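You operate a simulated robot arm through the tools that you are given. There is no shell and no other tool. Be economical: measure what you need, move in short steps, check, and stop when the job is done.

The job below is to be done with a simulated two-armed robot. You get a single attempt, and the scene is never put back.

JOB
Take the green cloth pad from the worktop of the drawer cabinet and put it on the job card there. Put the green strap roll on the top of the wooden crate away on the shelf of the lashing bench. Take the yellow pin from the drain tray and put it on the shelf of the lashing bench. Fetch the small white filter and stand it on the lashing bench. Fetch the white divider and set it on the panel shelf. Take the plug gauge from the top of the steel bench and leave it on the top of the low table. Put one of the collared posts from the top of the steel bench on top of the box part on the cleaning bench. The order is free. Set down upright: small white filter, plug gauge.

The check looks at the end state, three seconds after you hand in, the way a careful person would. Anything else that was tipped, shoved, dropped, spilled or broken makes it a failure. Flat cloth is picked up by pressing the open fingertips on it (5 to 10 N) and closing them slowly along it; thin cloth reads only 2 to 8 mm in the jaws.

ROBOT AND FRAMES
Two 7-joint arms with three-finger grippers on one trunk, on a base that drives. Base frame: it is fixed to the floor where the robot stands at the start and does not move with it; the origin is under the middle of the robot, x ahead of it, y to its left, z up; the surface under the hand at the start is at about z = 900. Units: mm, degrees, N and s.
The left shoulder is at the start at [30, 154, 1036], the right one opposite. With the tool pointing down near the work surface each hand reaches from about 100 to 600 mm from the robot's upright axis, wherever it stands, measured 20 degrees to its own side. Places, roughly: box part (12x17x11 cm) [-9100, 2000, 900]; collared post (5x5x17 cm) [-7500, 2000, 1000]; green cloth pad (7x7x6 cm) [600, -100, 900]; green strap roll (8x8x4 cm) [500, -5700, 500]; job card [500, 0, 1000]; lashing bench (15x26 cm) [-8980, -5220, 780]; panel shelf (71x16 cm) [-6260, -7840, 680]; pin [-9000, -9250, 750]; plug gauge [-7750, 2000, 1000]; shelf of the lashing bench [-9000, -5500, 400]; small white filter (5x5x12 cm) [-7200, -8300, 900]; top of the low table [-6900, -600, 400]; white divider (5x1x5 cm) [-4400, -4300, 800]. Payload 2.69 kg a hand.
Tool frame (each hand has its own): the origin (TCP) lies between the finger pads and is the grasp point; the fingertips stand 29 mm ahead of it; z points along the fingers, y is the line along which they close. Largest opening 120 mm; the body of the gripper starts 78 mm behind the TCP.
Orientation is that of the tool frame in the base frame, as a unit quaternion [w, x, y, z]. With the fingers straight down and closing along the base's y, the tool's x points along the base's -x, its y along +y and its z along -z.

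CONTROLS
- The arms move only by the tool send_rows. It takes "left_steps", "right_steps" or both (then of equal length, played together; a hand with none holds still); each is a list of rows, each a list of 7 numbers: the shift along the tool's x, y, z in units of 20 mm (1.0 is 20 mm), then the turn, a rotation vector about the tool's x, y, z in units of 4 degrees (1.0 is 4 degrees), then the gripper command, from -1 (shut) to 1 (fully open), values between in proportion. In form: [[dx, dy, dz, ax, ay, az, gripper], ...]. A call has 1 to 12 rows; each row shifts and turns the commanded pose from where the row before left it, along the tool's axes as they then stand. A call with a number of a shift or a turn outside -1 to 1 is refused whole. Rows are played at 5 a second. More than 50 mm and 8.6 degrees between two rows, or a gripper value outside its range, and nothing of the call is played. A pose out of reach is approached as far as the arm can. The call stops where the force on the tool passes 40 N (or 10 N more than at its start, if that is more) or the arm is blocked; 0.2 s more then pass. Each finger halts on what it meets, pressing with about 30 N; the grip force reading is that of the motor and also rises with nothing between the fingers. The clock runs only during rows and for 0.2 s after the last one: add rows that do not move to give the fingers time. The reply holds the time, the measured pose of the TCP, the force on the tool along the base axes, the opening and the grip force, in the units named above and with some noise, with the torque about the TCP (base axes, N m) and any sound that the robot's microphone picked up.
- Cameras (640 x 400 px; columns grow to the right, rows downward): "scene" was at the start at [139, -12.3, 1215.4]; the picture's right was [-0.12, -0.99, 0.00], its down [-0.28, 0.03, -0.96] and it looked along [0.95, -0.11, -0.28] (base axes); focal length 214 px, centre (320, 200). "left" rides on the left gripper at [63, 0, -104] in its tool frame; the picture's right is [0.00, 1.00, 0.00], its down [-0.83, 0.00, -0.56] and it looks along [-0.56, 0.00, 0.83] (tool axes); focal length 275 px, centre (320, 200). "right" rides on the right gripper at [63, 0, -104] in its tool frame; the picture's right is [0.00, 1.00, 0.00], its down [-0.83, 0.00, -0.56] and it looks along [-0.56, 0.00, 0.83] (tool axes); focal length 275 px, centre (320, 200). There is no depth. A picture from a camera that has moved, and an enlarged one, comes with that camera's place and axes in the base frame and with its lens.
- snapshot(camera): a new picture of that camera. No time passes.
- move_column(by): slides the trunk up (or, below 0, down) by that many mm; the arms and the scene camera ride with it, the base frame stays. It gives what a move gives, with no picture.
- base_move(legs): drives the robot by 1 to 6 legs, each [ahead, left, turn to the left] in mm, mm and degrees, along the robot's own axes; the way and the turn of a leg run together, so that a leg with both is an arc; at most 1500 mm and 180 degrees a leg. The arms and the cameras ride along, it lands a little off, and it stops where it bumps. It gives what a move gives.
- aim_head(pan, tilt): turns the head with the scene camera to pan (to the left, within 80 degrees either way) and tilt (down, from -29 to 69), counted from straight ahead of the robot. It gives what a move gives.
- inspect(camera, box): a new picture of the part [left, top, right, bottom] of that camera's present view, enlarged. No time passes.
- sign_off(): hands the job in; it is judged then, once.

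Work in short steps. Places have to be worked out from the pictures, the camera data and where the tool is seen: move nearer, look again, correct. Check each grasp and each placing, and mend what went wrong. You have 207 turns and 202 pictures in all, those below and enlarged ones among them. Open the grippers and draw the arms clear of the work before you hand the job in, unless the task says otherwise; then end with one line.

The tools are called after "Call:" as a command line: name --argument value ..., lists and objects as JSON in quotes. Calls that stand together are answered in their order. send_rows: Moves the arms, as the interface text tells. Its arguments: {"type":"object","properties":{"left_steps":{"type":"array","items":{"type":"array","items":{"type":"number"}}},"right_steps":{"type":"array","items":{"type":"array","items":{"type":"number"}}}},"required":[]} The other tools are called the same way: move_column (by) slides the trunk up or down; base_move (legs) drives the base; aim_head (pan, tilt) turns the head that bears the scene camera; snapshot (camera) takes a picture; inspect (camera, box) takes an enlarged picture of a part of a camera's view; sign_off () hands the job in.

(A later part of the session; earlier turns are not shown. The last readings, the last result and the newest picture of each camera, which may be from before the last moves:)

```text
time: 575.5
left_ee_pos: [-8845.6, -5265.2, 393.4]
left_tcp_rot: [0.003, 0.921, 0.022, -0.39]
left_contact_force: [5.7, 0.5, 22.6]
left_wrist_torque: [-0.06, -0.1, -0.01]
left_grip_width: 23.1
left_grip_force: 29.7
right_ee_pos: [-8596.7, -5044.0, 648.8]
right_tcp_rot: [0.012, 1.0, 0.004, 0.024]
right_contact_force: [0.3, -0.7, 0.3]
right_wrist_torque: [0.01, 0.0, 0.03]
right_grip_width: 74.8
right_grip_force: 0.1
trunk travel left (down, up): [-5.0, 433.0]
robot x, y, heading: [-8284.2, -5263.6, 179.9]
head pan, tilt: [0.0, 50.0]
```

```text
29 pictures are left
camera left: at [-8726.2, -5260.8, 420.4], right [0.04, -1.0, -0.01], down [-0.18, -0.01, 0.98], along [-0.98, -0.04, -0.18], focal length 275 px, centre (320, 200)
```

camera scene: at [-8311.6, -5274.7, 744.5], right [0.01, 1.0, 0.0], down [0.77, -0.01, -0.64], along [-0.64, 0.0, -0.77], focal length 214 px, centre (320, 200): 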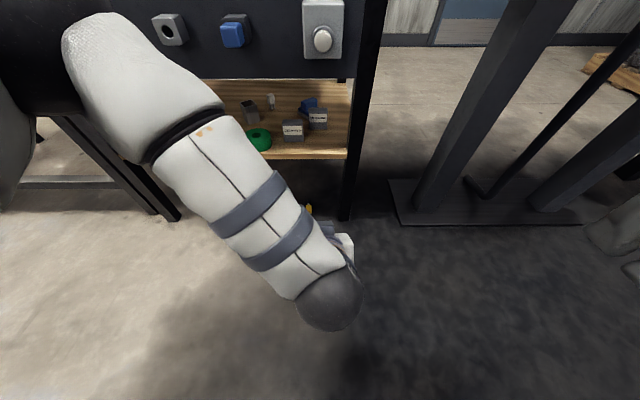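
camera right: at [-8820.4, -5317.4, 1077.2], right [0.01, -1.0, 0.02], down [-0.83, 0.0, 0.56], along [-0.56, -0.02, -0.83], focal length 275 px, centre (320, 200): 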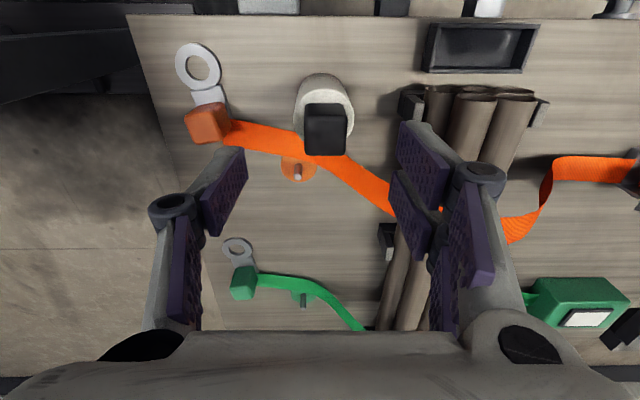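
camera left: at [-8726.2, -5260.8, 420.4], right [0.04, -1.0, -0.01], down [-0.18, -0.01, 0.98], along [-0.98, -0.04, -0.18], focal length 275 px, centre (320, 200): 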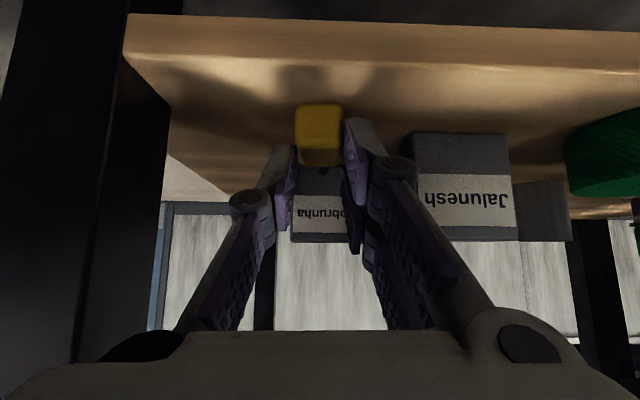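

Contact exactly at the expected height, well inside the edge. Open slowly and withdraw.

Call:
send_rows --left_steps '[[-0.07, 0, -0.07, 0, 0, 0, -0.85], [0, 0, 0, 0, 0, 0, -0.7], [0, 0, 0, 0, 0, 0, -0.55], [0, 0, 0, 0, 0, 0, -0.4], [-0.1, 0, -0.1, 0, 0, 0, -0.4], [0, 0, -0.5, 0, 0, 0, -0.4], [0, 0, -1, 0, 0, 0, -0.4], [0, 0, -1, 0, 0, 0, -0.4], [0, 0, -0.5, 0, 0, 0, -0.4]]'

Call:
snapshot --camera "left"

```text
time: 577.5
left_ee_pos: [-8800.1, -5262.3, 438.5]
left_tcp_rot: [0.004, 0.922, 0.021, -0.388]
left_contact_force: [0.2, 0.5, 1.3]
left_wrist_torque: [0.0, 0.0, 0.01]
left_grip_width: 35.9
left_grip_force: 0.1
right_ee_pos: [-8596.6, -5043.8, 648.7]
right_tcp_rot: [0.012, 1.0, 0.004, 0.025]
right_contact_force: [0.6, 0.4, -0.2]
right_wrist_torque: [-0.01, 0.01, 0.0]
right_grip_width: 75.2
right_grip_force: 0.0
trunk travel left (down, up): [-5.0, 433.0]
robot x, y, heading: [-8286.3, -5262.0, 179.9]
head pan, tilt: [0.0, 50.0]
```

```text
28 pictures are left
camera left: at [-8681.9, -5258.6, 465.9], right [0.04, -1.0, -0.01], down [-0.18, -0.01, 0.98], along [-0.98, -0.04, -0.18], focal length 275 px, centre (320, 200)
```

left: 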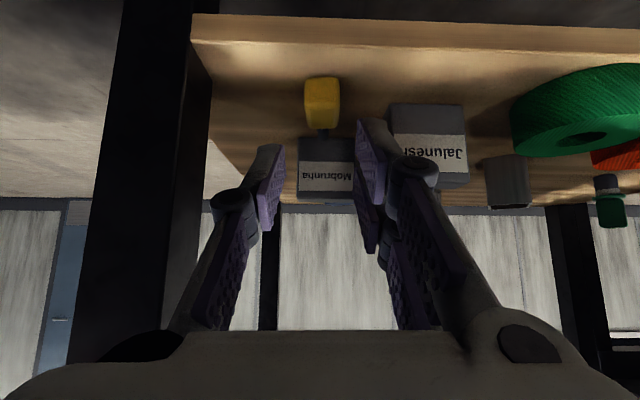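

Pin rests on the shelf. Now head for the steel bench: back off, raise column, level the left hand, turn north.

Call:
base_move --legs '[[-180, 0, 0]]'

Call:
move_column --by 395

Call:
send_rows --left_steps '[[0.5, 0, -1, 0, 0.95, 0, 1], [0.5, 0, -1, 0, 0.95, 0, 1], [0.5, 0, -1, 0, 0.95, 0, 1], [0.5, 0, -1, 0, 0.95, 0, 1], [0.5, 0, -1, 0, 0.95, 0, 1], [0.5, 0, -1, 0, 0.95, 0, 1], [0.5, 0, -1, 0, 0.95, 0, 1], [0, 0, -1, 0, 0.95, 0, 1], [0, 0, -1, 0, 0.95, 0, 1], [0, 0, -1, 0, 0.95, 0, 1], [0, 0, -1, 0, 0.95, 0, 1], [0, 0, -1, 0, 0.95, 0, 1]]' --right_steps '[[0, 0.2, 0, 0, -0.06, 0, 1], [0, 0.2, 0, 0, -0.06, 0, 1], [0, 0.2, 0, 0, -0.06, 0, 1], [0, 0.2, 0, 0, -0.06, 0, 1], [0, 0.2, 0, 0, -0.06, 0, 1], [0, 0, 0, 0, -0.06, 0, 1], [0, 0, 0, 0, -0.06, 0, 1], [0, 0, 0, 0, -0.06, 0, 1], [0, 0, 0, 0, -0.06, 0, 1], [0, 0, 0, 0, -0.06, 0, 1], [0, 0, 0, 0, -0.06, 0, 1], [0, 0, 0, 0, -0.06, 0, 1]]'

Call:
base_move --legs '[[0, 0, -90]]'

Call:
aim_head --pan 0 --tilt 12

Call:
snapshot --camera "scene"

```text
time: 579.0
left_ee_pos: [-8620.5, -5262.7, 436.8]
left_tcp_rot: [0.004, 0.922, 0.02, -0.387]
left_contact_force: [-0.7, 0.6, -0.1]
left_wrist_torque: [0.0, 0.0, 0.01]
left_grip_width: 35.9
left_grip_force: 0.0
right_ee_pos: [-8415.8, -5043.2, 647.2]
right_tcp_rot: [0.012, 1.0, 0.003, 0.025]
right_contact_force: [-0.2, 0.0, -0.4]
right_wrist_torque: [0.02, -0.02, -0.01]
right_grip_width: 75.0
right_grip_force: 0.0
trunk travel left (down, up): [-5.0, 433.0]
robot x, y, heading: [-8107.8, -5261.8, 179.7]
head pan, tilt: [0.0, 50.0]
```

```text
time: 582.8
left_ee_pos: [-8620.1, -5261.2, 832.4]
left_tcp_rot: [0.003, 0.922, 0.02, -0.387]
left_contact_force: [0.2, -0.4, 0.0]
left_wrist_torque: [0.0, -0.04, 0.01]
left_grip_width: 36.1
left_grip_force: 0.0
right_ee_pos: [-8417.0, -5045.0, 1043.0]
right_tcp_rot: [0.013, 1.0, 0.003, 0.024]
right_contact_force: [-0.2, -0.9, -0.1]
right_wrist_torque: [0.02, -0.01, 0.03]
right_grip_width: 74.9
right_grip_force: 0.0
trunk travel left (down, up): [-400.0, 38.0]
robot x, y, heading: [-8102.6, -5267.7, 179.8]
head pan, tilt: [0.0, 50.0]
```

```text
time: 585.4
left_ee_pos: [-8464.0, -5257.7, 1006.2]
left_tcp_rot: [-0.004, 1.0, 0.019, 0.0]
left_contact_force: [0.8, 0.4, 0.0]
left_wrist_torque: [0.0, -0.01, 0.01]
left_grip_width: 120.1
left_grip_force: 0.1
right_ee_pos: [-8416.4, -5065.8, 1044.4]
right_tcp_rot: [0.012, 1.0, 0.003, -0.001]
right_contact_force: [0.4, -0.1, 0.7]
right_wrist_torque: [0.0, -0.01, -0.02]
right_grip_width: 120.2
right_grip_force: 0.0
trunk travel left (down, up): [-400.0, 38.0]
robot x, y, heading: [-8102.8, -5260.9, 179.9]
head pan, tilt: [0.0, 50.0]
```

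```text
time: 589.6
left_ee_pos: [-8095.1, -4901.8, 1005.6]
left_tcp_rot: [-0.003, 0.72, -0.694, 0.003]
left_contact_force: [0.7, 0.3, -0.7]
left_wrist_torque: [-0.03, 0.0, 0.0]
left_grip_width: 120.0
left_grip_force: 0.1
right_ee_pos: [-7903.1, -4950.2, 1043.9]
right_tcp_rot: [-0.008, -0.707, 0.707, 0.009]
right_contact_force: [0.2, 0.9, 0.9]
right_wrist_torque: [-0.02, 0.02, -0.02]
right_grip_width: 119.9
right_grip_force: 0.0
trunk travel left (down, up): [-400.0, 38.0]
robot x, y, heading: [-8103.3, -5260.4, 89.6]
head pan, tilt: [0.0, 50.0]
```

```text
time: 590.6
left_ee_pos: [-8095.1, -4901.8, 1006.1]
left_tcp_rot: [-0.003, 0.719, -0.695, 0.003]
left_contact_force: [-0.4, -0.6, 0.3]
left_wrist_torque: [0.0, 0.02, 0.03]
left_grip_width: 119.6
left_grip_force: 0.0
right_ee_pos: [-7902.4, -4950.9, 1045.1]
right_tcp_rot: [0.008, 0.707, -0.707, -0.01]
right_contact_force: [0.6, -0.6, -0.1]
right_wrist_torque: [0.03, 0.02, 0.01]
right_grip_width: 120.0
right_grip_force: 0.0
trunk travel left (down, up): [-400.0, 38.0]
robot x, y, heading: [-8100.8, -5263.6, 89.7]
head pan, tilt: [0.0, 12.0]
```

```text
27 pictures are left
camera scene: at [-8100.9, -5126.6, 1222.7], right [1.0, -0.01, 0.0], down [0.0, -0.21, -0.98], along [0.01, 0.98, -0.21], focal length 214 px, centre (320, 200)
```

scene: 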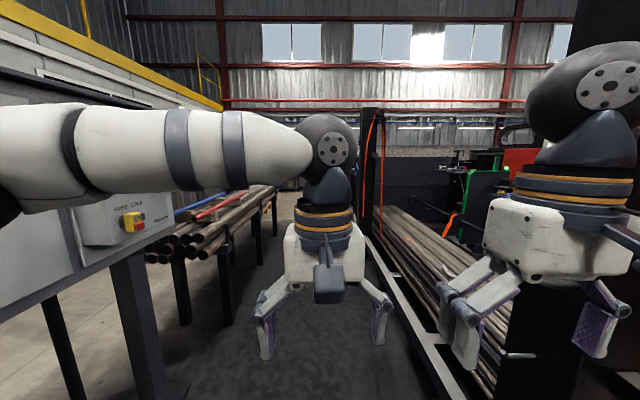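

Follow the same passage back north.

Call:
base_move --legs '[[900, 70, 0.3], [1450, 40, 0], [1200, 20, 0], [650, 380, 0], [1450, 0, 0]]'

```text
time: 618.6
left_ee_pos: [-8667.2, 804.4, 1007.0]
left_tcp_rot: [-0.004, 0.73, -0.684, 0.003]
left_contact_force: [0.2, 0.3, 0.3]
left_wrist_torque: [-0.02, 0.0, 0.02]
left_grip_width: 120.0
left_grip_force: 0.0
right_ee_pos: [-8472.2, 761.8, 1045.1]
right_tcp_rot: [0.008, 0.717, -0.697, -0.009]
right_contact_force: [1.3, 0.6, 0.3]
right_wrist_torque: [-0.05, 0.02, 0.01]
right_grip_width: 119.8
right_grip_force: 0.1
trunk travel left (down, up): [-400.0, 38.0]
robot x, y, heading: [-8666.4, 442.3, 91.2]
head pan, tilt: [0.0, 12.0]
```

Go to ≈[-7650,1050], facing the steel bench.

Call:
base_move --legs '[[400, -900, -1.2], [200, -100, 0]]'

Call:
aim_head --pan 0 --tilt 22

Call:
snapshot --camera "scene"

```text
time: 627.5
left_ee_pos: [-7629.1, 1411.4, 1006.6]
left_tcp_rot: [-0.004, 0.721, -0.693, 0.003]
left_contact_force: [0.3, 0.6, -0.5]
left_wrist_torque: [0.0, 0.0, -0.01]
left_grip_width: 120.0
left_grip_force: 0.0
right_ee_pos: [-7435.8, 1364.0, 1045.0]
right_tcp_rot: [0.009, 0.708, -0.706, -0.01]
right_contact_force: [0.2, -0.2, -1.4]
right_wrist_torque: [-0.03, 0.02, -0.04]
right_grip_width: 120.0
right_grip_force: 0.0
trunk travel left (down, up): [-400.0, 38.0]
robot x, y, heading: [-7637.3, 1048.3, 89.6]
head pan, tilt: [0.0, 12.0]
```

```text
time: 628.2
left_ee_pos: [-7629.3, 1412.3, 1006.5]
left_tcp_rot: [-0.004, 0.721, -0.693, 0.003]
left_contact_force: [-0.3, 0.3, -0.7]
left_wrist_torque: [0.0, 0.02, 0.03]
left_grip_width: 120.1
left_grip_force: 0.0
right_ee_pos: [-7436.2, 1363.4, 1045.4]
right_tcp_rot: [0.007, 0.709, -0.706, -0.009]
right_contact_force: [-0.2, 0.4, -0.6]
right_wrist_torque: [0.0, -0.01, -0.01]
right_grip_width: 119.9
right_grip_force: 0.2
trunk travel left (down, up): [-400.0, 38.0]
robot x, y, heading: [-7637.5, 1053.1, 89.9]
head pan, tilt: [0.0, 22.0]
```

```text
26 pictures are left
camera scene: at [-7634.7, 1185.9, 1206.5], right [1.0, 0.0, 0.0], down [0.0, -0.37, -0.93], along [0.0, 0.93, -0.37], focal length 214 px, centre (320, 200)
```

scene: 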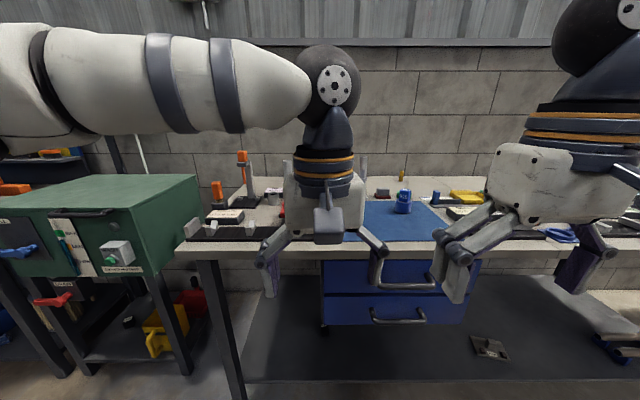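

Inspect the bench top.

Call:
inspect --camera "scene" --box '[175, 145, 475, 265]'

```text
2.13 times, centred on (325, 205) of scene
camera zoom: at [-7634.7, 1185.9, 1206.5], right [1.0, 0.0, 0.0], down [0.0, -0.37, -0.93], along [0.0, 0.93, -0.37], focal length 458 px, centre (309, 189)
```

zoom: 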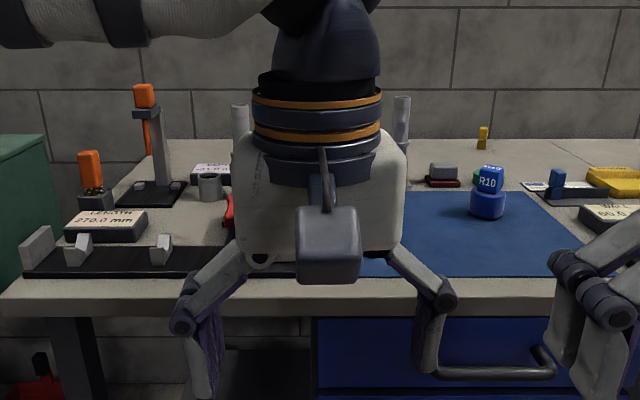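

The left hand blocks the view; move it left/up and look.

Call:
send_rows --left_steps '[[0, 1, -0.4, 0, 0, 0, 1], [0, 1, -0.4, 0, 0, 0, 1], [0, 1, -0.4, 0, 0, 0, 1], [0, 1, -0.4, 0, 0, 0, 1], [0, 1, -0.4, 0, 0, 0, 1], [0, 1, -0.4, 0, 0, 0, 1], [0, 1, -0.4, 0, 0, 0, 1], [0, 1, -0.4, 0, 0, 0, 1], [0, 1, 0, 0, 0, 0, 1], [0, 1, 0, 0, 0, 0, 1]]'

Call:
inspect --camera "scene" --box '[220, 145, 470, 265]'

```text
time: 630.4
left_ee_pos: [-7829.2, 1405.2, 1069.1]
left_tcp_rot: [-0.004, 0.72, -0.694, 0.003]
left_contact_force: [-0.3, -0.5, -1.1]
left_wrist_torque: [-0.02, -0.02, 0.02]
left_grip_width: 119.9
left_grip_force: 0.1
right_ee_pos: [-7436.3, 1362.9, 1044.4]
right_tcp_rot: [0.009, 0.709, -0.705, -0.009]
right_contact_force: [-0.6, -0.2, 0.1]
right_wrist_torque: [0.03, 0.01, 0.02]
right_grip_width: 120.0
right_grip_force: 0.0
trunk travel left (down, up): [-400.0, 38.0]
robot x, y, heading: [-7640.3, 1051.3, 89.8]
head pan, tilt: [0.0, 22.0]
```

```text
2.56 times, centred on (345, 205) of scene
camera zoom: at [-7635.0, 1185.9, 1206.5], right [1.0, 0.0, 0.0], down [0.0, -0.37, -0.93], along [0.0, 0.93, -0.37], focal length 549 px, centre (256, 187)
```

zoom: 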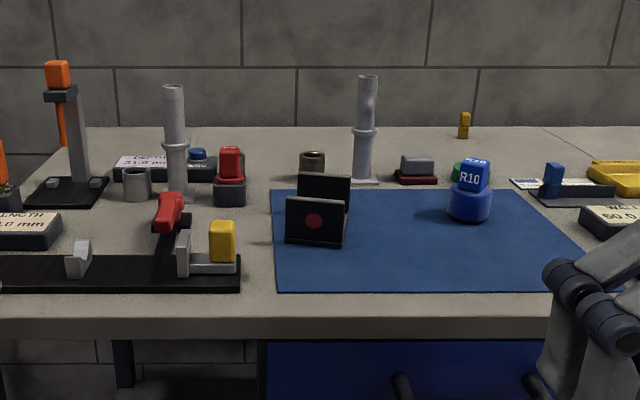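

Zoom on the red-topped item and neighbours to identify the plug gauge.

Call:
inspect --camera "scene" --box '[270, 170, 350, 225]'

```text
7.27 times, centred on (310, 198) of scene
camera zoom: at [-7635.0, 1185.9, 1206.5], right [1.0, 0.0, 0.0], down [0.0, -0.37, -0.93], along [0.0, 0.93, -0.37], focal length 1560 px, centre (393, 218)
```

zoom: 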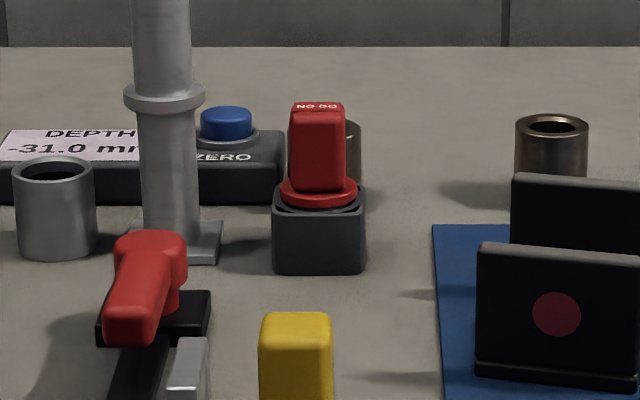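

The red "NO GO" plug gauge stands in a holder at ≈[-7670,1875], handle z 950–990. The left post is at ≈[-7742,1890], top ≈1066. Take that post first with the left hand, approaching from the front.

Call:
base_move --legs '[[375, 0, 0.2]]'

Call:
send_rows --left_steps '[[0, -1, 0.4, 0, 0, 0, 0.6], [0, -1, 0.4, 0, 0, 0, 0.4], [0, -1, 0.4, 0, 0, 0, 0.4], [0, -1, 0.4, 0, 0, 0, 0.4], [0, -0.3, 0.2, 0, 0, 0, 0.4]]'

Call:
snapshot --camera "left"

```text
time: 632.7
left_ee_pos: [-7830.9, 1767.4, 1068.7]
left_tcp_rot: [-0.003, 0.723, -0.691, 0.003]
left_contact_force: [0.1, 0.1, -0.1]
left_wrist_torque: [-0.03, 0.01, 0.0]
left_grip_width: 120.0
left_grip_force: 0.1
right_ee_pos: [-7437.9, 1730.2, 1044.1]
right_tcp_rot: [0.008, 0.71, -0.704, -0.009]
right_contact_force: [-0.3, 0.2, -0.4]
right_wrist_torque: [-0.03, 0.02, -0.01]
right_grip_width: 119.8
right_grip_force: 0.0
trunk travel left (down, up): [-400.0, 38.0]
robot x, y, heading: [-7630.7, 1415.6, 90.4]
head pan, tilt: [0.0, 22.0]
```

```text
time: 633.9
left_ee_pos: [-7743.4, 1771.1, 1032.8]
left_tcp_rot: [-0.003, 0.723, -0.691, 0.003]
left_contact_force: [-0.6, 0.3, 0.2]
left_wrist_torque: [0.02, -0.02, 0.0]
left_grip_width: 83.7
left_grip_force: 0.1
right_ee_pos: [-7437.6, 1728.8, 1044.4]
right_tcp_rot: [0.009, 0.711, -0.703, -0.009]
right_contact_force: [0.5, -0.5, 0.2]
right_wrist_torque: [0.01, -0.01, 0.01]
right_grip_width: 120.1
right_grip_force: 0.0
trunk travel left (down, up): [-400.0, 38.0]
robot x, y, heading: [-7636.5, 1413.9, 90.3]
head pan, tilt: [0.0, 22.0]
```

```text
22 pictures are left
camera left: at [-7742.5, 1708.3, 1136.9], right [-1.0, -0.04, -0.01], down [-0.04, 0.83, 0.56], along [-0.01, 0.56, -0.83], focal length 275 px, centre (320, 200)
```

left: 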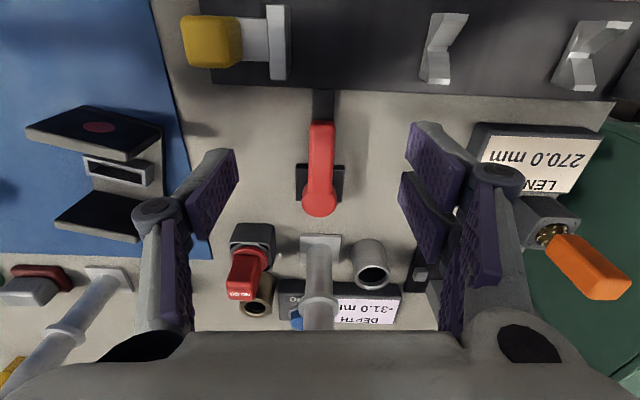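

Post is at y≈1929. Drive 50 closer and slide the fingers around the shaft.

Call:
base_move --legs '[[50, 0, 0]]'

Call:
send_rows --left_steps '[[-0.5, 0, -0.4, 0, 0, 0, 0.4], [-1, 0, 0, 0, 0, 0, 0.4], [-1, 0, 0, 0, 0, 0, 0.4], [-1, 0, 0, 0, 0, 0, 0.4], [-1, 0.1, 0, 0, 0, 0, 0.4], [-0.7, 0, 0, 0, 0, 0, 0.4]]'

Call:
snapshot --camera "left"

```text
time: 634.9
left_ee_pos: [-7744.2, 1822.9, 1032.1]
left_tcp_rot: [-0.003, 0.723, -0.691, 0.004]
left_contact_force: [0.2, -0.6, -0.7]
left_wrist_torque: [-0.03, 0.0, -0.03]
left_grip_width: 83.8
left_grip_force: 0.0
right_ee_pos: [-7439.1, 1780.8, 1043.7]
right_tcp_rot: [0.008, 0.711, -0.703, -0.009]
right_contact_force: [0.3, 0.1, -0.3]
right_wrist_torque: [-0.03, 0.01, -0.02]
right_grip_width: 119.8
right_grip_force: 0.0
trunk travel left (down, up): [-400.0, 38.0]
robot x, y, heading: [-7635.4, 1465.3, 89.9]
head pan, tilt: [0.0, 22.0]
```

```text
time: 636.2
left_ee_pos: [-7751.4, 1926.2, 1040.0]
left_tcp_rot: [-0.003, 0.723, -0.691, 0.003]
left_contact_force: [0.5, -0.5, -0.6]
left_wrist_torque: [-0.01, -0.02, -0.01]
left_grip_width: 83.8
left_grip_force: 0.0
right_ee_pos: [-7437.9, 1781.3, 1045.2]
right_tcp_rot: [0.008, 0.711, -0.703, -0.009]
right_contact_force: [0.8, -1.0, -1.0]
right_wrist_torque: [-0.01, 0.03, 0.02]
right_grip_width: 120.1
right_grip_force: 0.1
trunk travel left (down, up): [-400.0, 38.0]
robot x, y, heading: [-7638.8, 1462.8, 90.1]
head pan, tilt: [0.0, 22.0]
```

```text
21 pictures are left
camera left: at [-7749.5, 1861.8, 1143.6], right [-1.0, -0.04, -0.01], down [-0.04, 0.83, 0.56], along [-0.01, 0.56, -0.83], focal length 275 px, centre (320, 200)
```

left: 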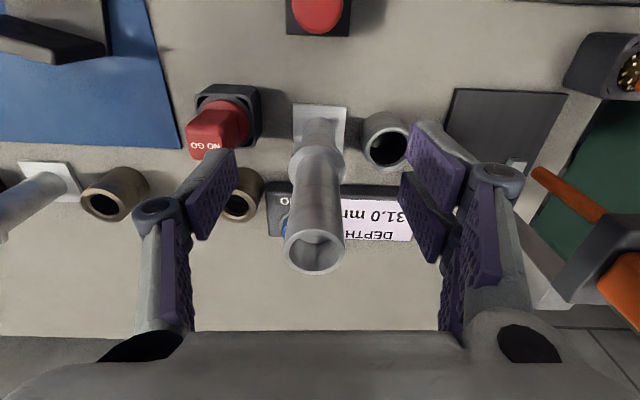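

Advance 8 mm and close on the shaft, then lift.

Call:
send_rows --left_steps '[[-0.4, 0, 0, 0, 0, 0, 0.2], [0, 0, 0, 0, 0, 0, -0.1], [0, 0, 0, 0, 0, 0, -0.4], [0, 0, 0, 0, 0, 0, -0.7], [0, 0, 0, 0, 0, 0, -0.8], [0, 0, 0, 0, 0, 0, -0.8]]'

Call:
send_rows --left_steps '[[0, 0, -0.5, 0, 0, 0, -0.8], [0, 0, -1, 0, 0, 0, -0.8], [0, 0, -1, 0, 0, 0, -0.8], [0.5, 0, -1, 0, 0, 0, -0.8], [1, 0, -0.3, 0, 0, 0, -0.8], [1, 0, 0, 0, 0, 0, -0.8], [1, 0.5, 0, 0, 0, 0, -0.8], [1, 1, 0, 0, 0, 0, -0.8], [1, 1, 0, 0, 0, 0, -0.8], [0, 1, 0, 0, 0, 0, -0.8], [0, 1, 0, 0, 0, 0, -0.8], [0, 1, 0, 0, 0, 0, -0.8]]'

Call:
snapshot --camera "scene"

```text
time: 637.6
left_ee_pos: [-7751.0, 1932.2, 1039.4]
left_tcp_rot: [-0.003, 0.723, -0.69, 0.003]
left_contact_force: [0.0, -0.1, -0.8]
left_wrist_torque: [-0.03, 0.05, -0.03]
left_grip_width: 12.0
left_grip_force: 0.2
right_ee_pos: [-7439.3, 1779.7, 1045.2]
right_tcp_rot: [0.007, 0.711, -0.703, -0.01]
right_contact_force: [0.3, 0.4, -0.1]
right_wrist_torque: [0.02, 0.01, 0.0]
right_grip_width: 120.0
right_grip_force: 0.2
trunk travel left (down, up): [-400.0, 38.0]
robot x, y, heading: [-7634.8, 1464.3, 90.2]
head pan, tilt: [0.0, 22.0]
```

```text
time: 640.2
left_ee_pos: [-7855.6, 1819.7, 1117.9]
left_tcp_rot: [-0.003, 0.723, -0.691, 0.002]
left_contact_force: [0.6, -0.2, -0.1]
left_wrist_torque: [-0.01, -0.01, 0.02]
left_grip_width: 11.9
left_grip_force: 0.1
right_ee_pos: [-7438.4, 1780.0, 1044.1]
right_tcp_rot: [0.007, 0.712, -0.702, -0.01]
right_contact_force: [0.0, 0.0, -0.1]
right_wrist_torque: [0.02, 0.01, -0.01]
right_grip_width: 119.8
right_grip_force: 0.0
trunk travel left (down, up): [-400.0, 38.0]
robot x, y, heading: [-7633.7, 1466.8, 90.2]
head pan, tilt: [0.0, 22.0]
```

```text
20 pictures are left
camera scene: at [-7635.6, 1601.1, 1206.5], right [1.0, 0.0, 0.0], down [0.0, -0.37, -0.93], along [0.0, 0.93, -0.37], focal length 214 px, centre (320, 200)
```

scene: 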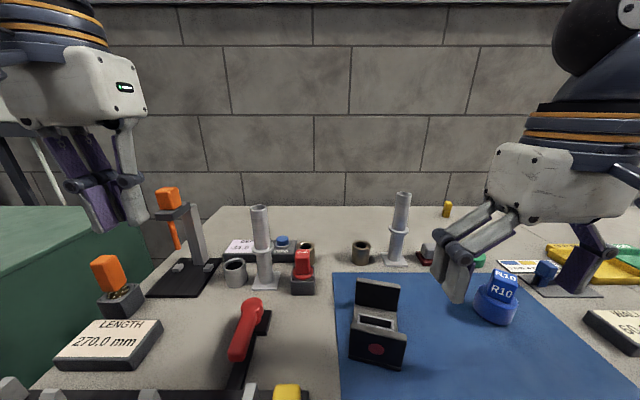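

It closed without catching (slightly in front of the shaft); the post is still standing. Table z≈890, post at ≈[-7747,1942]. Retry a bit lower and deeper.

Call:
send_rows --left_steps '[[0, -0.9, 0.8, 0, 0, 0, -0.3], [0, -0.9, 0.8, 0, 0, 0, 0.1], [0, -0.9, 0.8, 0, 0, 0, 0.1], [0, -0.9, 0.8, 0, 0, 0, 0.1], [0, -0.9, 0.8, 0, 0, 0, 0.1], [-0.5, -0.9, 0.8, 0, 0, 0, 0.1], [-1, 0, 0, 0, 0, 0, 0.1], [-1, 0, 0, 0, 0, 0, 0.1], [-1, 0, 0, 0, 0, 0, 0.1], [-1, 0, 0, 0, 0, 0, 0.1]]'

Call:
snapshot --camera "left"

```text
time: 642.5
left_ee_pos: [-7752.3, 1914.4, 1020.5]
left_tcp_rot: [-0.002, 0.723, -0.691, 0.003]
left_contact_force: [-0.4, -0.4, -0.1]
left_wrist_torque: [0.01, -0.01, 0.0]
left_grip_width: 66.2
left_grip_force: 0.1
right_ee_pos: [-7438.3, 1780.0, 1044.1]
right_tcp_rot: [0.008, 0.711, -0.703, -0.009]
right_contact_force: [-0.1, -0.7, 0.1]
right_wrist_torque: [0.0, 0.03, 0.03]
right_grip_width: 119.9
right_grip_force: 0.1
trunk travel left (down, up): [-400.0, 38.0]
robot x, y, heading: [-7637.0, 1466.6, 90.3]
head pan, tilt: [0.0, 22.0]
```

```text
19 pictures are left
camera left: at [-7750.7, 1850.8, 1123.7], right [-1.0, -0.04, -0.01], down [-0.04, 0.83, 0.56], along [-0.02, 0.56, -0.83], focal length 275 px, centre (320, 200)
```

left: 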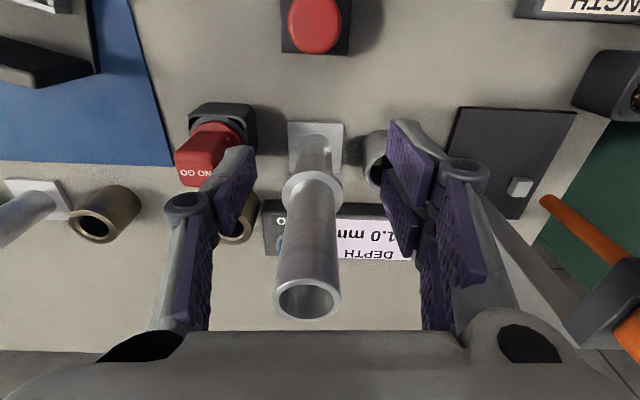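

Shaft axis ≈[-7748,1947]. Advance 33 mm and close while watching width.

Call:
send_rows --left_steps '[[-0.85, -0.2, 0, 0, 0, 0, 0.1], [-0.8, 0, 0, 0, 0, 0, 0.1], [0, 0, 0, 0, 0, 0, -0.2], [0, 0, 0, 0, 0, 0, -0.45], [0, 0, 0, 0, 0, 0, -0.65], [0, 0, 0, 0, 0, 0, -0.75], [0, 0, 0, 0, 0, 0, -0.75]]'

```text
time: 644.0
left_ee_pos: [-7748.4, 1947.3, 1021.9]
left_tcp_rot: [-0.004, 0.723, -0.691, 0.002]
left_contact_force: [0.2, 0.3, 0.5]
left_wrist_torque: [0.05, -0.03, -0.04]
left_grip_width: 29.3
left_grip_force: 29.6
right_ee_pos: [-7438.4, 1780.8, 1043.9]
right_tcp_rot: [0.008, 0.711, -0.703, -0.009]
right_contact_force: [-0.7, 0.8, 0.7]
right_wrist_torque: [0.04, 0.02, 0.01]
right_grip_width: 119.8
right_grip_force: 0.0
trunk travel left (down, up): [-400.0, 38.0]
robot x, y, heading: [-7632.9, 1464.2, 89.9]
head pan, tilt: [0.0, 22.0]
```

Held (29 mm). Lift and draw back.

Call:
send_rows --left_steps '[[0, 0, -0.5, 0, 0, 0, -0.75], [0, 0, -1, 0, 0, 0, -0.75], [0, 0, -1, 0, 0, 0, -0.75], [0.2, 0, -1, 0, 0, 0, -0.75], [0.4, 0, -1, 0, 0, 0, -0.75], [0.6, 0, -1, 0, 0, 0, -0.75], [1, 0, -0.3, 0, 0, 0, -0.75], [1, 0, 0, 0, 0, 0, -0.75], [1, 0.7, 0, 0, 0, 0, -0.75], [1, 0.7, 0, 0, 0, 0, -0.75], [1, 0.7, 0, 0, 0, 0, -0.75], [1, 0.7, 0, 0, 0, 0, -0.75]]'

Call:
snapshot --camera "scene"

```text
time: 646.6
left_ee_pos: [-7801.6, 1799.3, 1136.4]
left_tcp_rot: [-0.004, 0.723, -0.69, 0.004]
left_contact_force: [0.5, -0.4, -1.4]
left_wrist_torque: [0.02, 0.0, 0.0]
left_grip_width: 29.0
left_grip_force: 30.0
right_ee_pos: [-7438.4, 1779.2, 1044.0]
right_tcp_rot: [0.007, 0.711, -0.703, -0.01]
right_contact_force: [-0.4, 0.2, 0.6]
right_wrist_torque: [0.0, 0.0, 0.01]
right_grip_width: 119.6
right_grip_force: 0.0
trunk travel left (down, up): [-400.0, 38.0]
robot x, y, heading: [-7635.5, 1465.7, 89.9]
head pan, tilt: [0.0, 22.0]
```

```text
18 pictures are left
camera scene: at [-7635.7, 1600.9, 1206.5], right [1.0, 0.0, 0.0], down [0.0, -0.37, -0.93], along [0.0, 0.93, -0.37], focal length 214 px, centre (320, 200)
```

scene: 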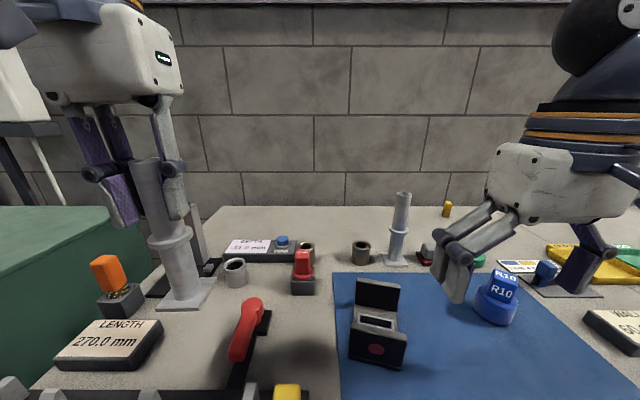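

Post in hand. Bring the right hand over toward the gauge (left hand a bit further left).

Call:
send_rows --left_steps '[[0, 0.5, 0, 0, 0, 0, -0.75], [0, 0.5, 0, 0, 0, 0, -0.75], [0, 0.5, 0, 0, 0, 0, -0.75], [0, 0.5, 0, 0, 0, 0, -0.75], [0, 0.5, 0, 0, 0, 0, -0.75], [0, 0.5, 0, 0, 0, 0, -0.75], [0, 0, 0, 0, 0, 0, -0.75], [0, 0, 0, 0, 0, 0, -0.75], [0, 0, 0, 0, 0, 0, -0.75], [0, 0, 0, 0, 0, 0, -0.75], [0, 0, 0, 0, 0, 0, -0.75], [0, 0, 0, 0, 0, 0, -0.75]]' --right_steps '[[0, 0.98, 0, 0, 0, 0, 0.6], [0, 0.98, 0, 0, 0, 0, 0.3], [0, 0.98, 0, 0, 0, 0, 0], [0, 0.98, 0, 0, 0, 0, 0], [0, 0.98, 0, 0, 0, 0, 0], [0, 0.98, 0, 0, 0, 0, 0], [0, 0.98, 0, 0, 0, 0, 0], [0, 0.98, 0, 0, 0, 0, 0], [0, 0.98, 0, 0, 0, 0, 0], [0, 0.98, 0, 0, 0, 0, 0], [0, 0.98, 0, 0, 0, 0, 0], [0, 0.98, 0, 0, 0, 0, 0]]'

Call:
snapshot --camera "right"

```text
time: 649.2
left_ee_pos: [-7860.6, 1798.6, 1135.4]
left_tcp_rot: [-0.004, 0.723, -0.691, 0.003]
left_contact_force: [0.5, 0.7, -1.7]
left_wrist_torque: [-0.04, -0.03, -0.02]
left_grip_width: 29.1
left_grip_force: 29.9
right_ee_pos: [-7675.1, 1779.0, 1051.4]
right_tcp_rot: [0.009, 0.71, -0.704, -0.009]
right_contact_force: [0.3, 0.0, 0.6]
right_wrist_torque: [0.01, 0.01, -0.03]
right_grip_width: 60.0
right_grip_force: 0.1
trunk travel left (down, up): [-400.0, 38.0]
robot x, y, heading: [-7634.2, 1462.8, 89.8]
head pan, tilt: [0.0, 22.0]
```

```text
17 pictures are left
camera right: at [-7672.7, 1715.4, 1154.1], right [-1.0, -0.02, 0.02], down [0.0, 0.83, 0.56], along [-0.03, 0.56, -0.83], focal length 275 px, centre (320, 200)
```

right: 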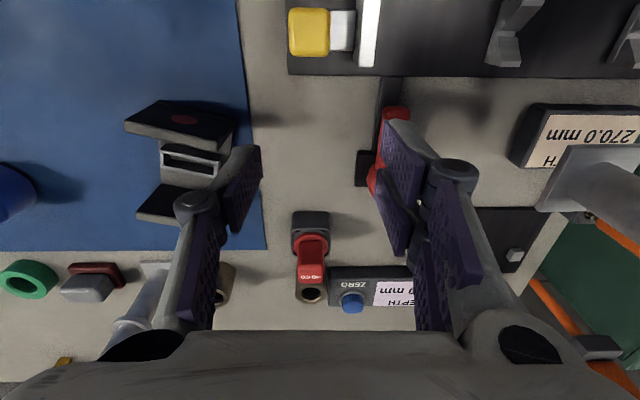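

Move forward above the gauge for a close look.

Call:
send_rows --right_steps '[[-1, -0.05, 0, 0, 0, 0, 0], [-1, -0.05, 0, 0, 0, 0, 0], [-1, -0.05, 0, 0, 0, 0, 0], [-1, -0.05, 0, 0, 0, 0, 0], [-1, -0.05, 0, 0, 0, 0, 0], [-1, -0.05, 0, 0, 0, 0, 0], [-1, 0, 0, 0, 0, 0, 0]]'

Call:
snapshot --camera "right"

```text
time: 650.9
left_ee_pos: [-7860.5, 1798.5, 1134.2]
left_tcp_rot: [-0.002, 0.723, -0.691, 0.004]
left_contact_force: [-0.2, -0.2, -1.8]
left_wrist_torque: [0.01, 0.0, -0.03]
left_grip_width: 29.2
left_grip_force: 30.5
right_ee_pos: [-7670.2, 1915.4, 1051.8]
right_tcp_rot: [0.009, 0.712, -0.702, -0.009]
right_contact_force: [-0.9, 0.4, -0.1]
right_wrist_torque: [0.02, -0.02, -0.03]
right_grip_width: 60.0
right_grip_force: 0.1
trunk travel left (down, up): [-400.0, 38.0]
robot x, y, heading: [-7632.1, 1465.8, 89.9]
head pan, tilt: [0.0, 22.0]
```

```text
16 pictures are left
camera right: at [-7667.5, 1853.5, 1153.8], right [-1.0, -0.02, 0.02], down [0.0, 0.83, 0.56], along [-0.03, 0.56, -0.83], focal length 275 px, centre (320, 200)
```

right: 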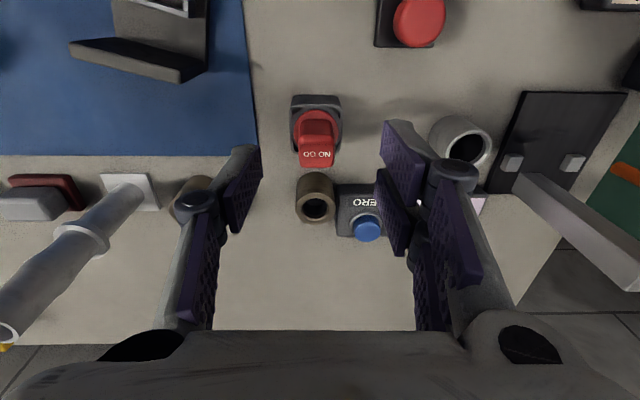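

Gauge handle: centre ≈[-7671,1943], top z≈963. Align and descend to z≈957, then close.

Call:
send_rows --right_steps '[[-0.7, 0, 0.4, 0, 0, 0, -0.1], [-0.7, 0, 0.8, 0, 0, 0, -0.15], [0, 0, 0.9, 0, 0, 0, -0.15], [0, 0, 0.9, 0, 0, 0, -0.15], [0, 0, 0.9, 0, 0, 0, -0.15], [0, 0, 0.8, 0, 0, 0, -0.15]]'

Call:
snapshot --camera "right"

```text
time: 652.2
left_ee_pos: [-7860.7, 1798.9, 1134.2]
left_tcp_rot: [-0.003, 0.723, -0.691, 0.003]
left_contact_force: [0.3, -0.2, -1.4]
left_wrist_torque: [0.0, -0.04, 0.02]
left_grip_width: 29.2
left_grip_force: 30.3
right_ee_pos: [-7673.9, 1946.4, 956.7]
right_tcp_rot: [0.008, 0.71, -0.704, -0.01]
right_contact_force: [-0.4, -0.3, -0.5]
right_wrist_torque: [0.0, -0.03, 0.0]
right_grip_width: 50.8
right_grip_force: 0.1
trunk travel left (down, up): [-400.0, 38.0]
robot x, y, heading: [-7635.5, 1462.9, 90.3]
head pan, tilt: [0.0, 22.0]
```

```text
15 pictures are left
camera right: at [-7671.3, 1882.7, 1059.1], right [-1.0, -0.02, 0.03], down [0.0, 0.83, 0.56], along [-0.03, 0.56, -0.83], focal length 275 px, centre (320, 200)
```

right: 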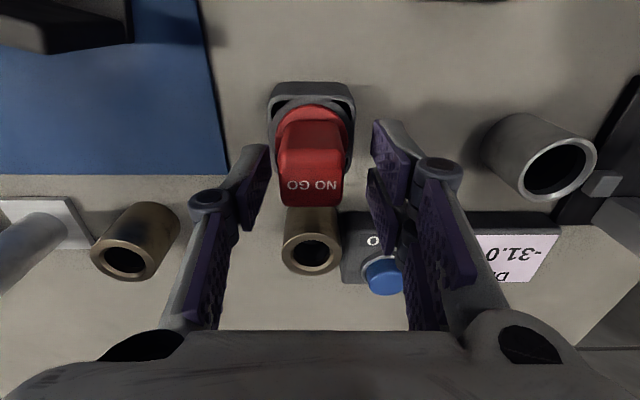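

Well placed. Close and lift straight out of the holder.

Call:
send_rows --right_steps '[[0, -0.15, 0.1, 0, 0, 0, -0.15], [0, 0, 0, 0, 0, 0, -0.4], [0, 0, 0, 0, 0, 0, -0.6], [0, 0, 0, 0, 0, 0, -0.75], [0, 0, 0, 0, 0, 0, -0.75], [0, 0, -0.4, 0, 0, 0, -0.75], [0, 0, -0.7, 0, 0, 0, -0.75], [0, 0, -1, 0, 0, 0, -0.75], [0, 0, -1, 0, 0, 0, -0.75], [0, 0, -1, 0, 0, 0, -0.75], [0, 0, -1, 0, 0, 0, -0.75], [0.5, 0, -1, 0, 0, 0, -0.75]]'

Call:
snapshot --camera "right"

```text
time: 654.9
left_ee_pos: [-7859.0, 1797.0, 1134.7]
left_tcp_rot: [-0.003, 0.724, -0.69, 0.004]
left_contact_force: [0.1, -0.7, -1.5]
left_wrist_torque: [0.0, -0.03, 0.02]
left_grip_width: 29.1
left_grip_force: 30.3
right_ee_pos: [-7659.9, 1933.5, 1075.6]
right_tcp_rot: [0.008, 0.711, -0.703, -0.011]
right_contact_force: [0.1, 0.4, -3.0]
right_wrist_torque: [0.01, 0.01, -0.02]
right_grip_width: 27.5
right_grip_force: 29.9
right hand out of reach, approached as far as the arm can: row 12
trunk travel left (down, up): [-400.0, 38.0]
robot x, y, heading: [-7634.3, 1461.3, 90.0]
head pan, tilt: [0.0, 22.0]
```

```text
14 pictures are left
camera right: at [-7656.6, 1870.1, 1178.3], right [-1.0, -0.02, 0.03], down [0.0, 0.83, 0.56], along [-0.03, 0.56, -0.83], focal length 275 px, centre (320, 200)
```

right: 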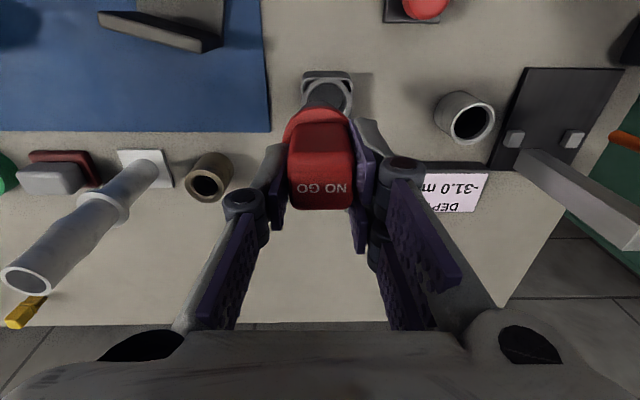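

Gauge held. Retract, back off, and strafe west to the cleaning bench.

Call:
send_rows --right_steps '[[1, -0.3, 0, 0, 0, 0, -0.75], [1, -0.3, 0, 0, 0, 0, -0.75], [1, -0.3, 0, 0, 0, 0, -0.75], [1, -0.3, 0, 0, 0, 0, -0.75], [1, -0.3, 0, 0, 0, 0, -0.75], [1, -0.3, 0, 0, 0, 0, -0.75]]'

Call:
base_move --legs '[[-420, 0, 0], [0, 1300, 0]]'

Call:
aim_head --pan 8 --tilt 20

Call:
snapshot --camera "scene"

```text
time: 656.2
left_ee_pos: [-7859.8, 1798.0, 1134.8]
left_tcp_rot: [-0.003, 0.723, -0.691, 0.002]
left_contact_force: [0.5, -0.7, -1.6]
left_wrist_torque: [0.02, 0.02, -0.03]
left_grip_width: 28.9
left_grip_force: 30.0
right_ee_pos: [-7622.0, 1815.3, 1075.6]
right_tcp_rot: [0.007, 0.711, -0.703, -0.01]
right_contact_force: [-0.4, -0.3, -1.7]
right_wrist_torque: [0.01, 0.02, 0.01]
right_grip_width: 27.4
right_grip_force: 30.3
trunk travel left (down, up): [-400.0, 38.0]
robot x, y, heading: [-7637.1, 1466.8, 90.2]
head pan, tilt: [0.0, 22.0]
```

```text
time: 668.7
left_ee_pos: [-9180.7, 1341.5, 1135.6]
left_tcp_rot: [-0.002, 0.734, -0.679, 0.004]
left_contact_force: [-0.8, 0.1, -1.9]
left_wrist_torque: [-0.02, 0.02, 0.01]
left_grip_width: 29.0
left_grip_force: 30.3
right_ee_pos: [-8943.6, 1366.7, 1074.0]
right_tcp_rot: [0.008, 0.723, -0.691, -0.009]
right_contact_force: [0.3, 0.6, -2.3]
right_wrist_torque: [0.01, 0.0, -0.02]
right_grip_width: 27.7
right_grip_force: 30.0
trunk travel left (down, up): [-400.0, 38.0]
robot x, y, heading: [-8946.4, 1014.8, 91.8]
head pan, tilt: [0.0, 22.0]
```

```text
time: 669.4
left_ee_pos: [-9179.4, 1341.3, 1134.9]
left_tcp_rot: [-0.003, 0.735, -0.678, 0.003]
left_contact_force: [-0.1, 0.5, -2.0]
left_wrist_torque: [-0.01, 0.02, -0.01]
left_grip_width: 29.1
left_grip_force: 30.5
right_ee_pos: [-8944.2, 1365.9, 1075.0]
right_tcp_rot: [0.009, 0.723, -0.691, -0.01]
right_contact_force: [0.0, 0.6, -2.3]
right_wrist_torque: [0.04, 0.01, 0.0]
right_grip_width: 27.7
right_grip_force: 30.4
trunk travel left (down, up): [-400.0, 38.0]
robot x, y, heading: [-8947.7, 1017.0, 92.3]
head pan, tilt: [8.0, 20.0]
```

```text
13 pictures are left
camera scene: at [-8962.0, 1151.0, 1209.7], right [0.98, 0.17, 0.0], down [0.06, -0.34, -0.94], along [-0.16, 0.93, -0.34], focal length 214 px, centre (320, 200)
```

scene: 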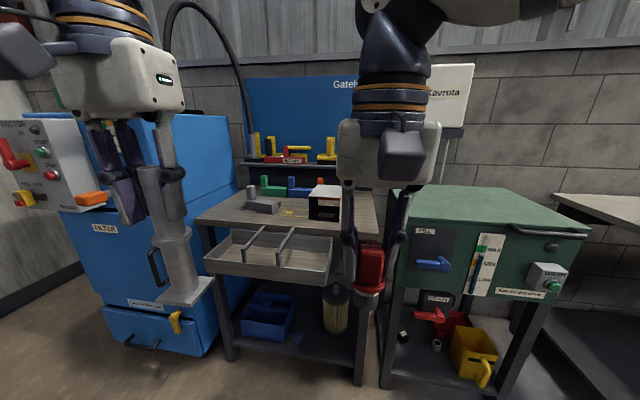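

Zoom on the box part.

Call:
inspect --camera "scene" --box '[230, 155, 400, 265]'

```text
3.64 times, centred on (315, 210) of scene
camera zoom: at [-8962.0, 1151.0, 1209.7], right [0.98, 0.17, 0.0], down [0.06, -0.34, -0.94], along [-0.16, 0.93, -0.34], focal length 780 px, centre (338, 164)
```

zoom: 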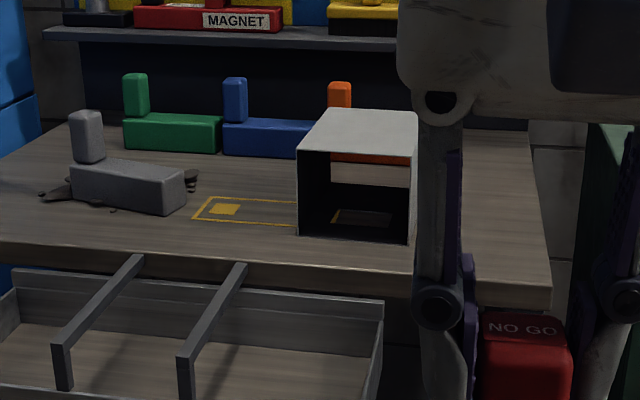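

The box (open tube) top is ≈[-9068,2015,~937]; a drawer tray protrudes in front, so I approach from its right side, turned ~18° left.

Call:
base_move --legs '[[300, -230, 0], [255, 0, 0], [0, 0, 17.7]]'

Call:
aim_head --pan 15 --tilt 32

Call:
snapshot --camera "scene"

Call:
snapshot --camera "left"

```text
time: 674.2
left_ee_pos: [-9061.3, 1805.9, 1134.3]
left_tcp_rot: [-0.004, 0.832, -0.555, 0.003]
left_contact_force: [0.4, -0.2, -0.4]
left_wrist_torque: [0.0, -0.03, 0.02]
left_grip_width: 29.2
left_grip_force: 30.1
right_ee_pos: [-8844.9, 1903.0, 1074.1]
right_tcp_rot: [0.01, 0.822, -0.569, -0.007]
right_contact_force: [-0.3, -0.1, -2.1]
right_wrist_torque: [0.01, 0.0, 0.0]
right_grip_width: 27.7
right_grip_force: 29.9
trunk travel left (down, up): [-400.0, 38.0]
robot x, y, heading: [-8737.2, 1570.4, 110.1]
head pan, tilt: [8.0, 20.0]
```

```text
time: 675.0
left_ee_pos: [-9060.6, 1804.4, 1134.7]
left_tcp_rot: [-0.004, 0.832, -0.555, 0.003]
left_contact_force: [0.1, -0.4, -2.5]
left_wrist_torque: [0.0, 0.0, 0.02]
left_grip_width: 29.0
left_grip_force: 30.3
right_ee_pos: [-8844.0, 1902.7, 1074.0]
right_tcp_rot: [0.01, 0.822, -0.57, -0.007]
right_contact_force: [0.2, 0.4, -1.1]
right_wrist_torque: [0.04, 0.03, 0.01]
right_grip_width: 27.3
right_grip_force: 30.1
trunk travel left (down, up): [-400.0, 38.0]
robot x, y, heading: [-8738.2, 1568.7, 110.4]
head pan, tilt: [15.0, 32.0]
```

```text
11 pictures are left
camera scene: at [-8802.9, 1683.2, 1190.5], right [0.82, 0.57, 0.0], down [0.3, -0.43, -0.85], along [-0.49, 0.69, -0.53], focal length 214 px, centre (320, 200)
```

scene: 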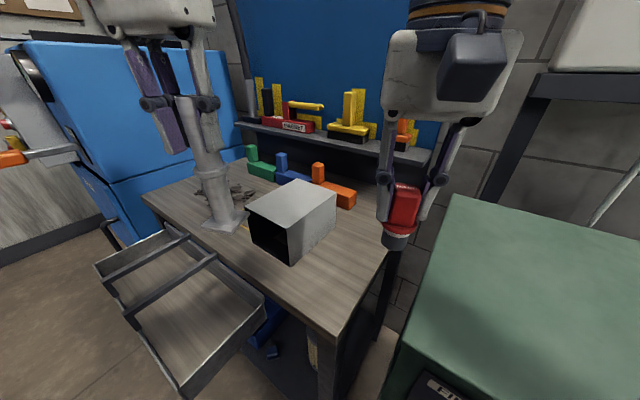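

```text
10 pictures are left
camera left: at [-9038.6, 1746.6, 1238.6], right [-0.93, -0.38, -0.01], down [-0.32, 0.77, 0.56], along [-0.2, 0.52, -0.83], focal length 275 px, centre (320, 200)
```

left: 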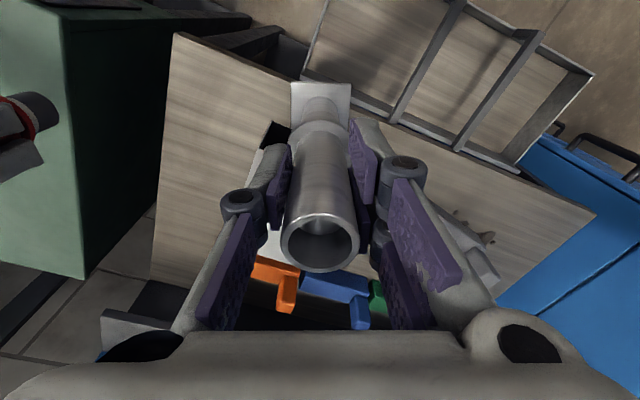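

Box top triangulated: x −9130…−9012, y 1892…2048, z≈947. Bring the post over [-9070,1942] and lower near it.

Call:
send_rows --left_steps '[[-0.94, -0.27, 0, 0, 0, 0, -0.75], [-0.94, -0.27, 0, 0, 0, 0, -0.75], [-0.94, -0.27, 0, 0, 0, 0, -0.75], [-0.94, -0.27, 0, 0, 0, 0, -0.75], [-0.94, -0.27, 0, 0, 0, 0, -0.75], [-0.94, -0.27, 0, 0, 0, 0, -0.75], [-0.94, -0.27, 0, 0, 0, 0, -0.75], [0, 0, 1, 0, 0, 0, -0.75], [0, 0, 0.8, 0, 0, 0, -0.75]]'

Call:
snapshot --camera "scene"

```text
time: 677.0
left_ee_pos: [-9076.3, 1941.4, 1097.5]
left_tcp_rot: [-0.004, 0.832, -0.555, 0.002]
left_contact_force: [0.4, -0.6, -1.5]
left_wrist_torque: [0.02, 0.06, 0.0]
left_grip_width: 28.9
left_grip_force: 30.0
right_ee_pos: [-8845.1, 1903.0, 1075.4]
right_tcp_rot: [0.01, 0.822, -0.569, -0.007]
right_contact_force: [-0.1, 1.3, -1.2]
right_wrist_torque: [0.0, 0.01, 0.01]
right_grip_width: 27.7
right_grip_force: 30.2
trunk travel left (down, up): [-400.0, 38.0]
robot x, y, heading: [-8739.4, 1569.1, 110.2]
head pan, tilt: [15.0, 32.0]
```

```text
9 pictures are left
camera scene: at [-8803.0, 1683.3, 1190.4], right [0.82, 0.58, 0.0], down [0.3, -0.43, -0.85], along [-0.49, 0.69, -0.53], focal length 214 px, centre (320, 200)
```

scene: 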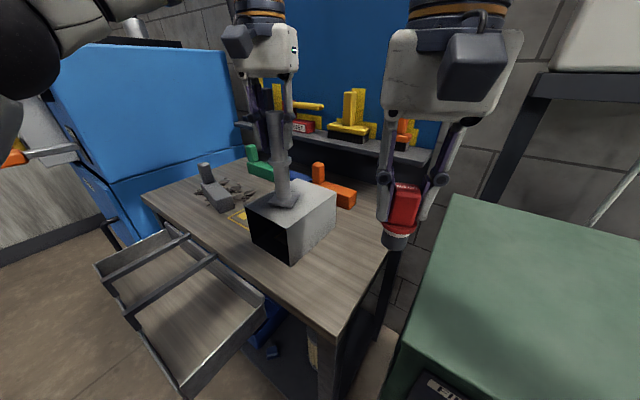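

Over the box top. Lower gently to contact.

Call:
send_rows --left_steps '[[0, 0, 0.4, 0, 0, 0, -0.75], [0, 0, 0.15, 0, 0, 0, -0.75], [0, 0, 0.15, 0, 0, 0, -0.75], [0, 0, 0.15, 0, 0, 0, -0.75], [0, 0, 0.15, 0, 0, 0, -0.75], [0, 0, 0.15, 0, 0, 0, -0.75]]'

```text
time: 678.4
left_ee_pos: [-9075.4, 1939.6, 1075.9]
left_tcp_rot: [-0.005, 0.832, -0.555, 0.002]
left_contact_force: [-2.0, -1.1, 23.4]
left_wrist_torque: [0.21, 0.16, 0.04]
left_grip_width: 29.2
left_grip_force: 29.6
right_ee_pos: [-8843.7, 1902.0, 1074.9]
right_tcp_rot: [0.008, 0.822, -0.569, -0.008]
right_contact_force: [0.3, 0.6, -2.0]
right_wrist_torque: [0.04, 0.02, -0.03]
right_grip_width: 27.6
right_grip_force: 30.1
trunk travel left (down, up): [-400.0, 38.0]
robot x, y, heading: [-8738.1, 1567.3, 110.4]
head pan, tilt: [15.0, 32.0]
```

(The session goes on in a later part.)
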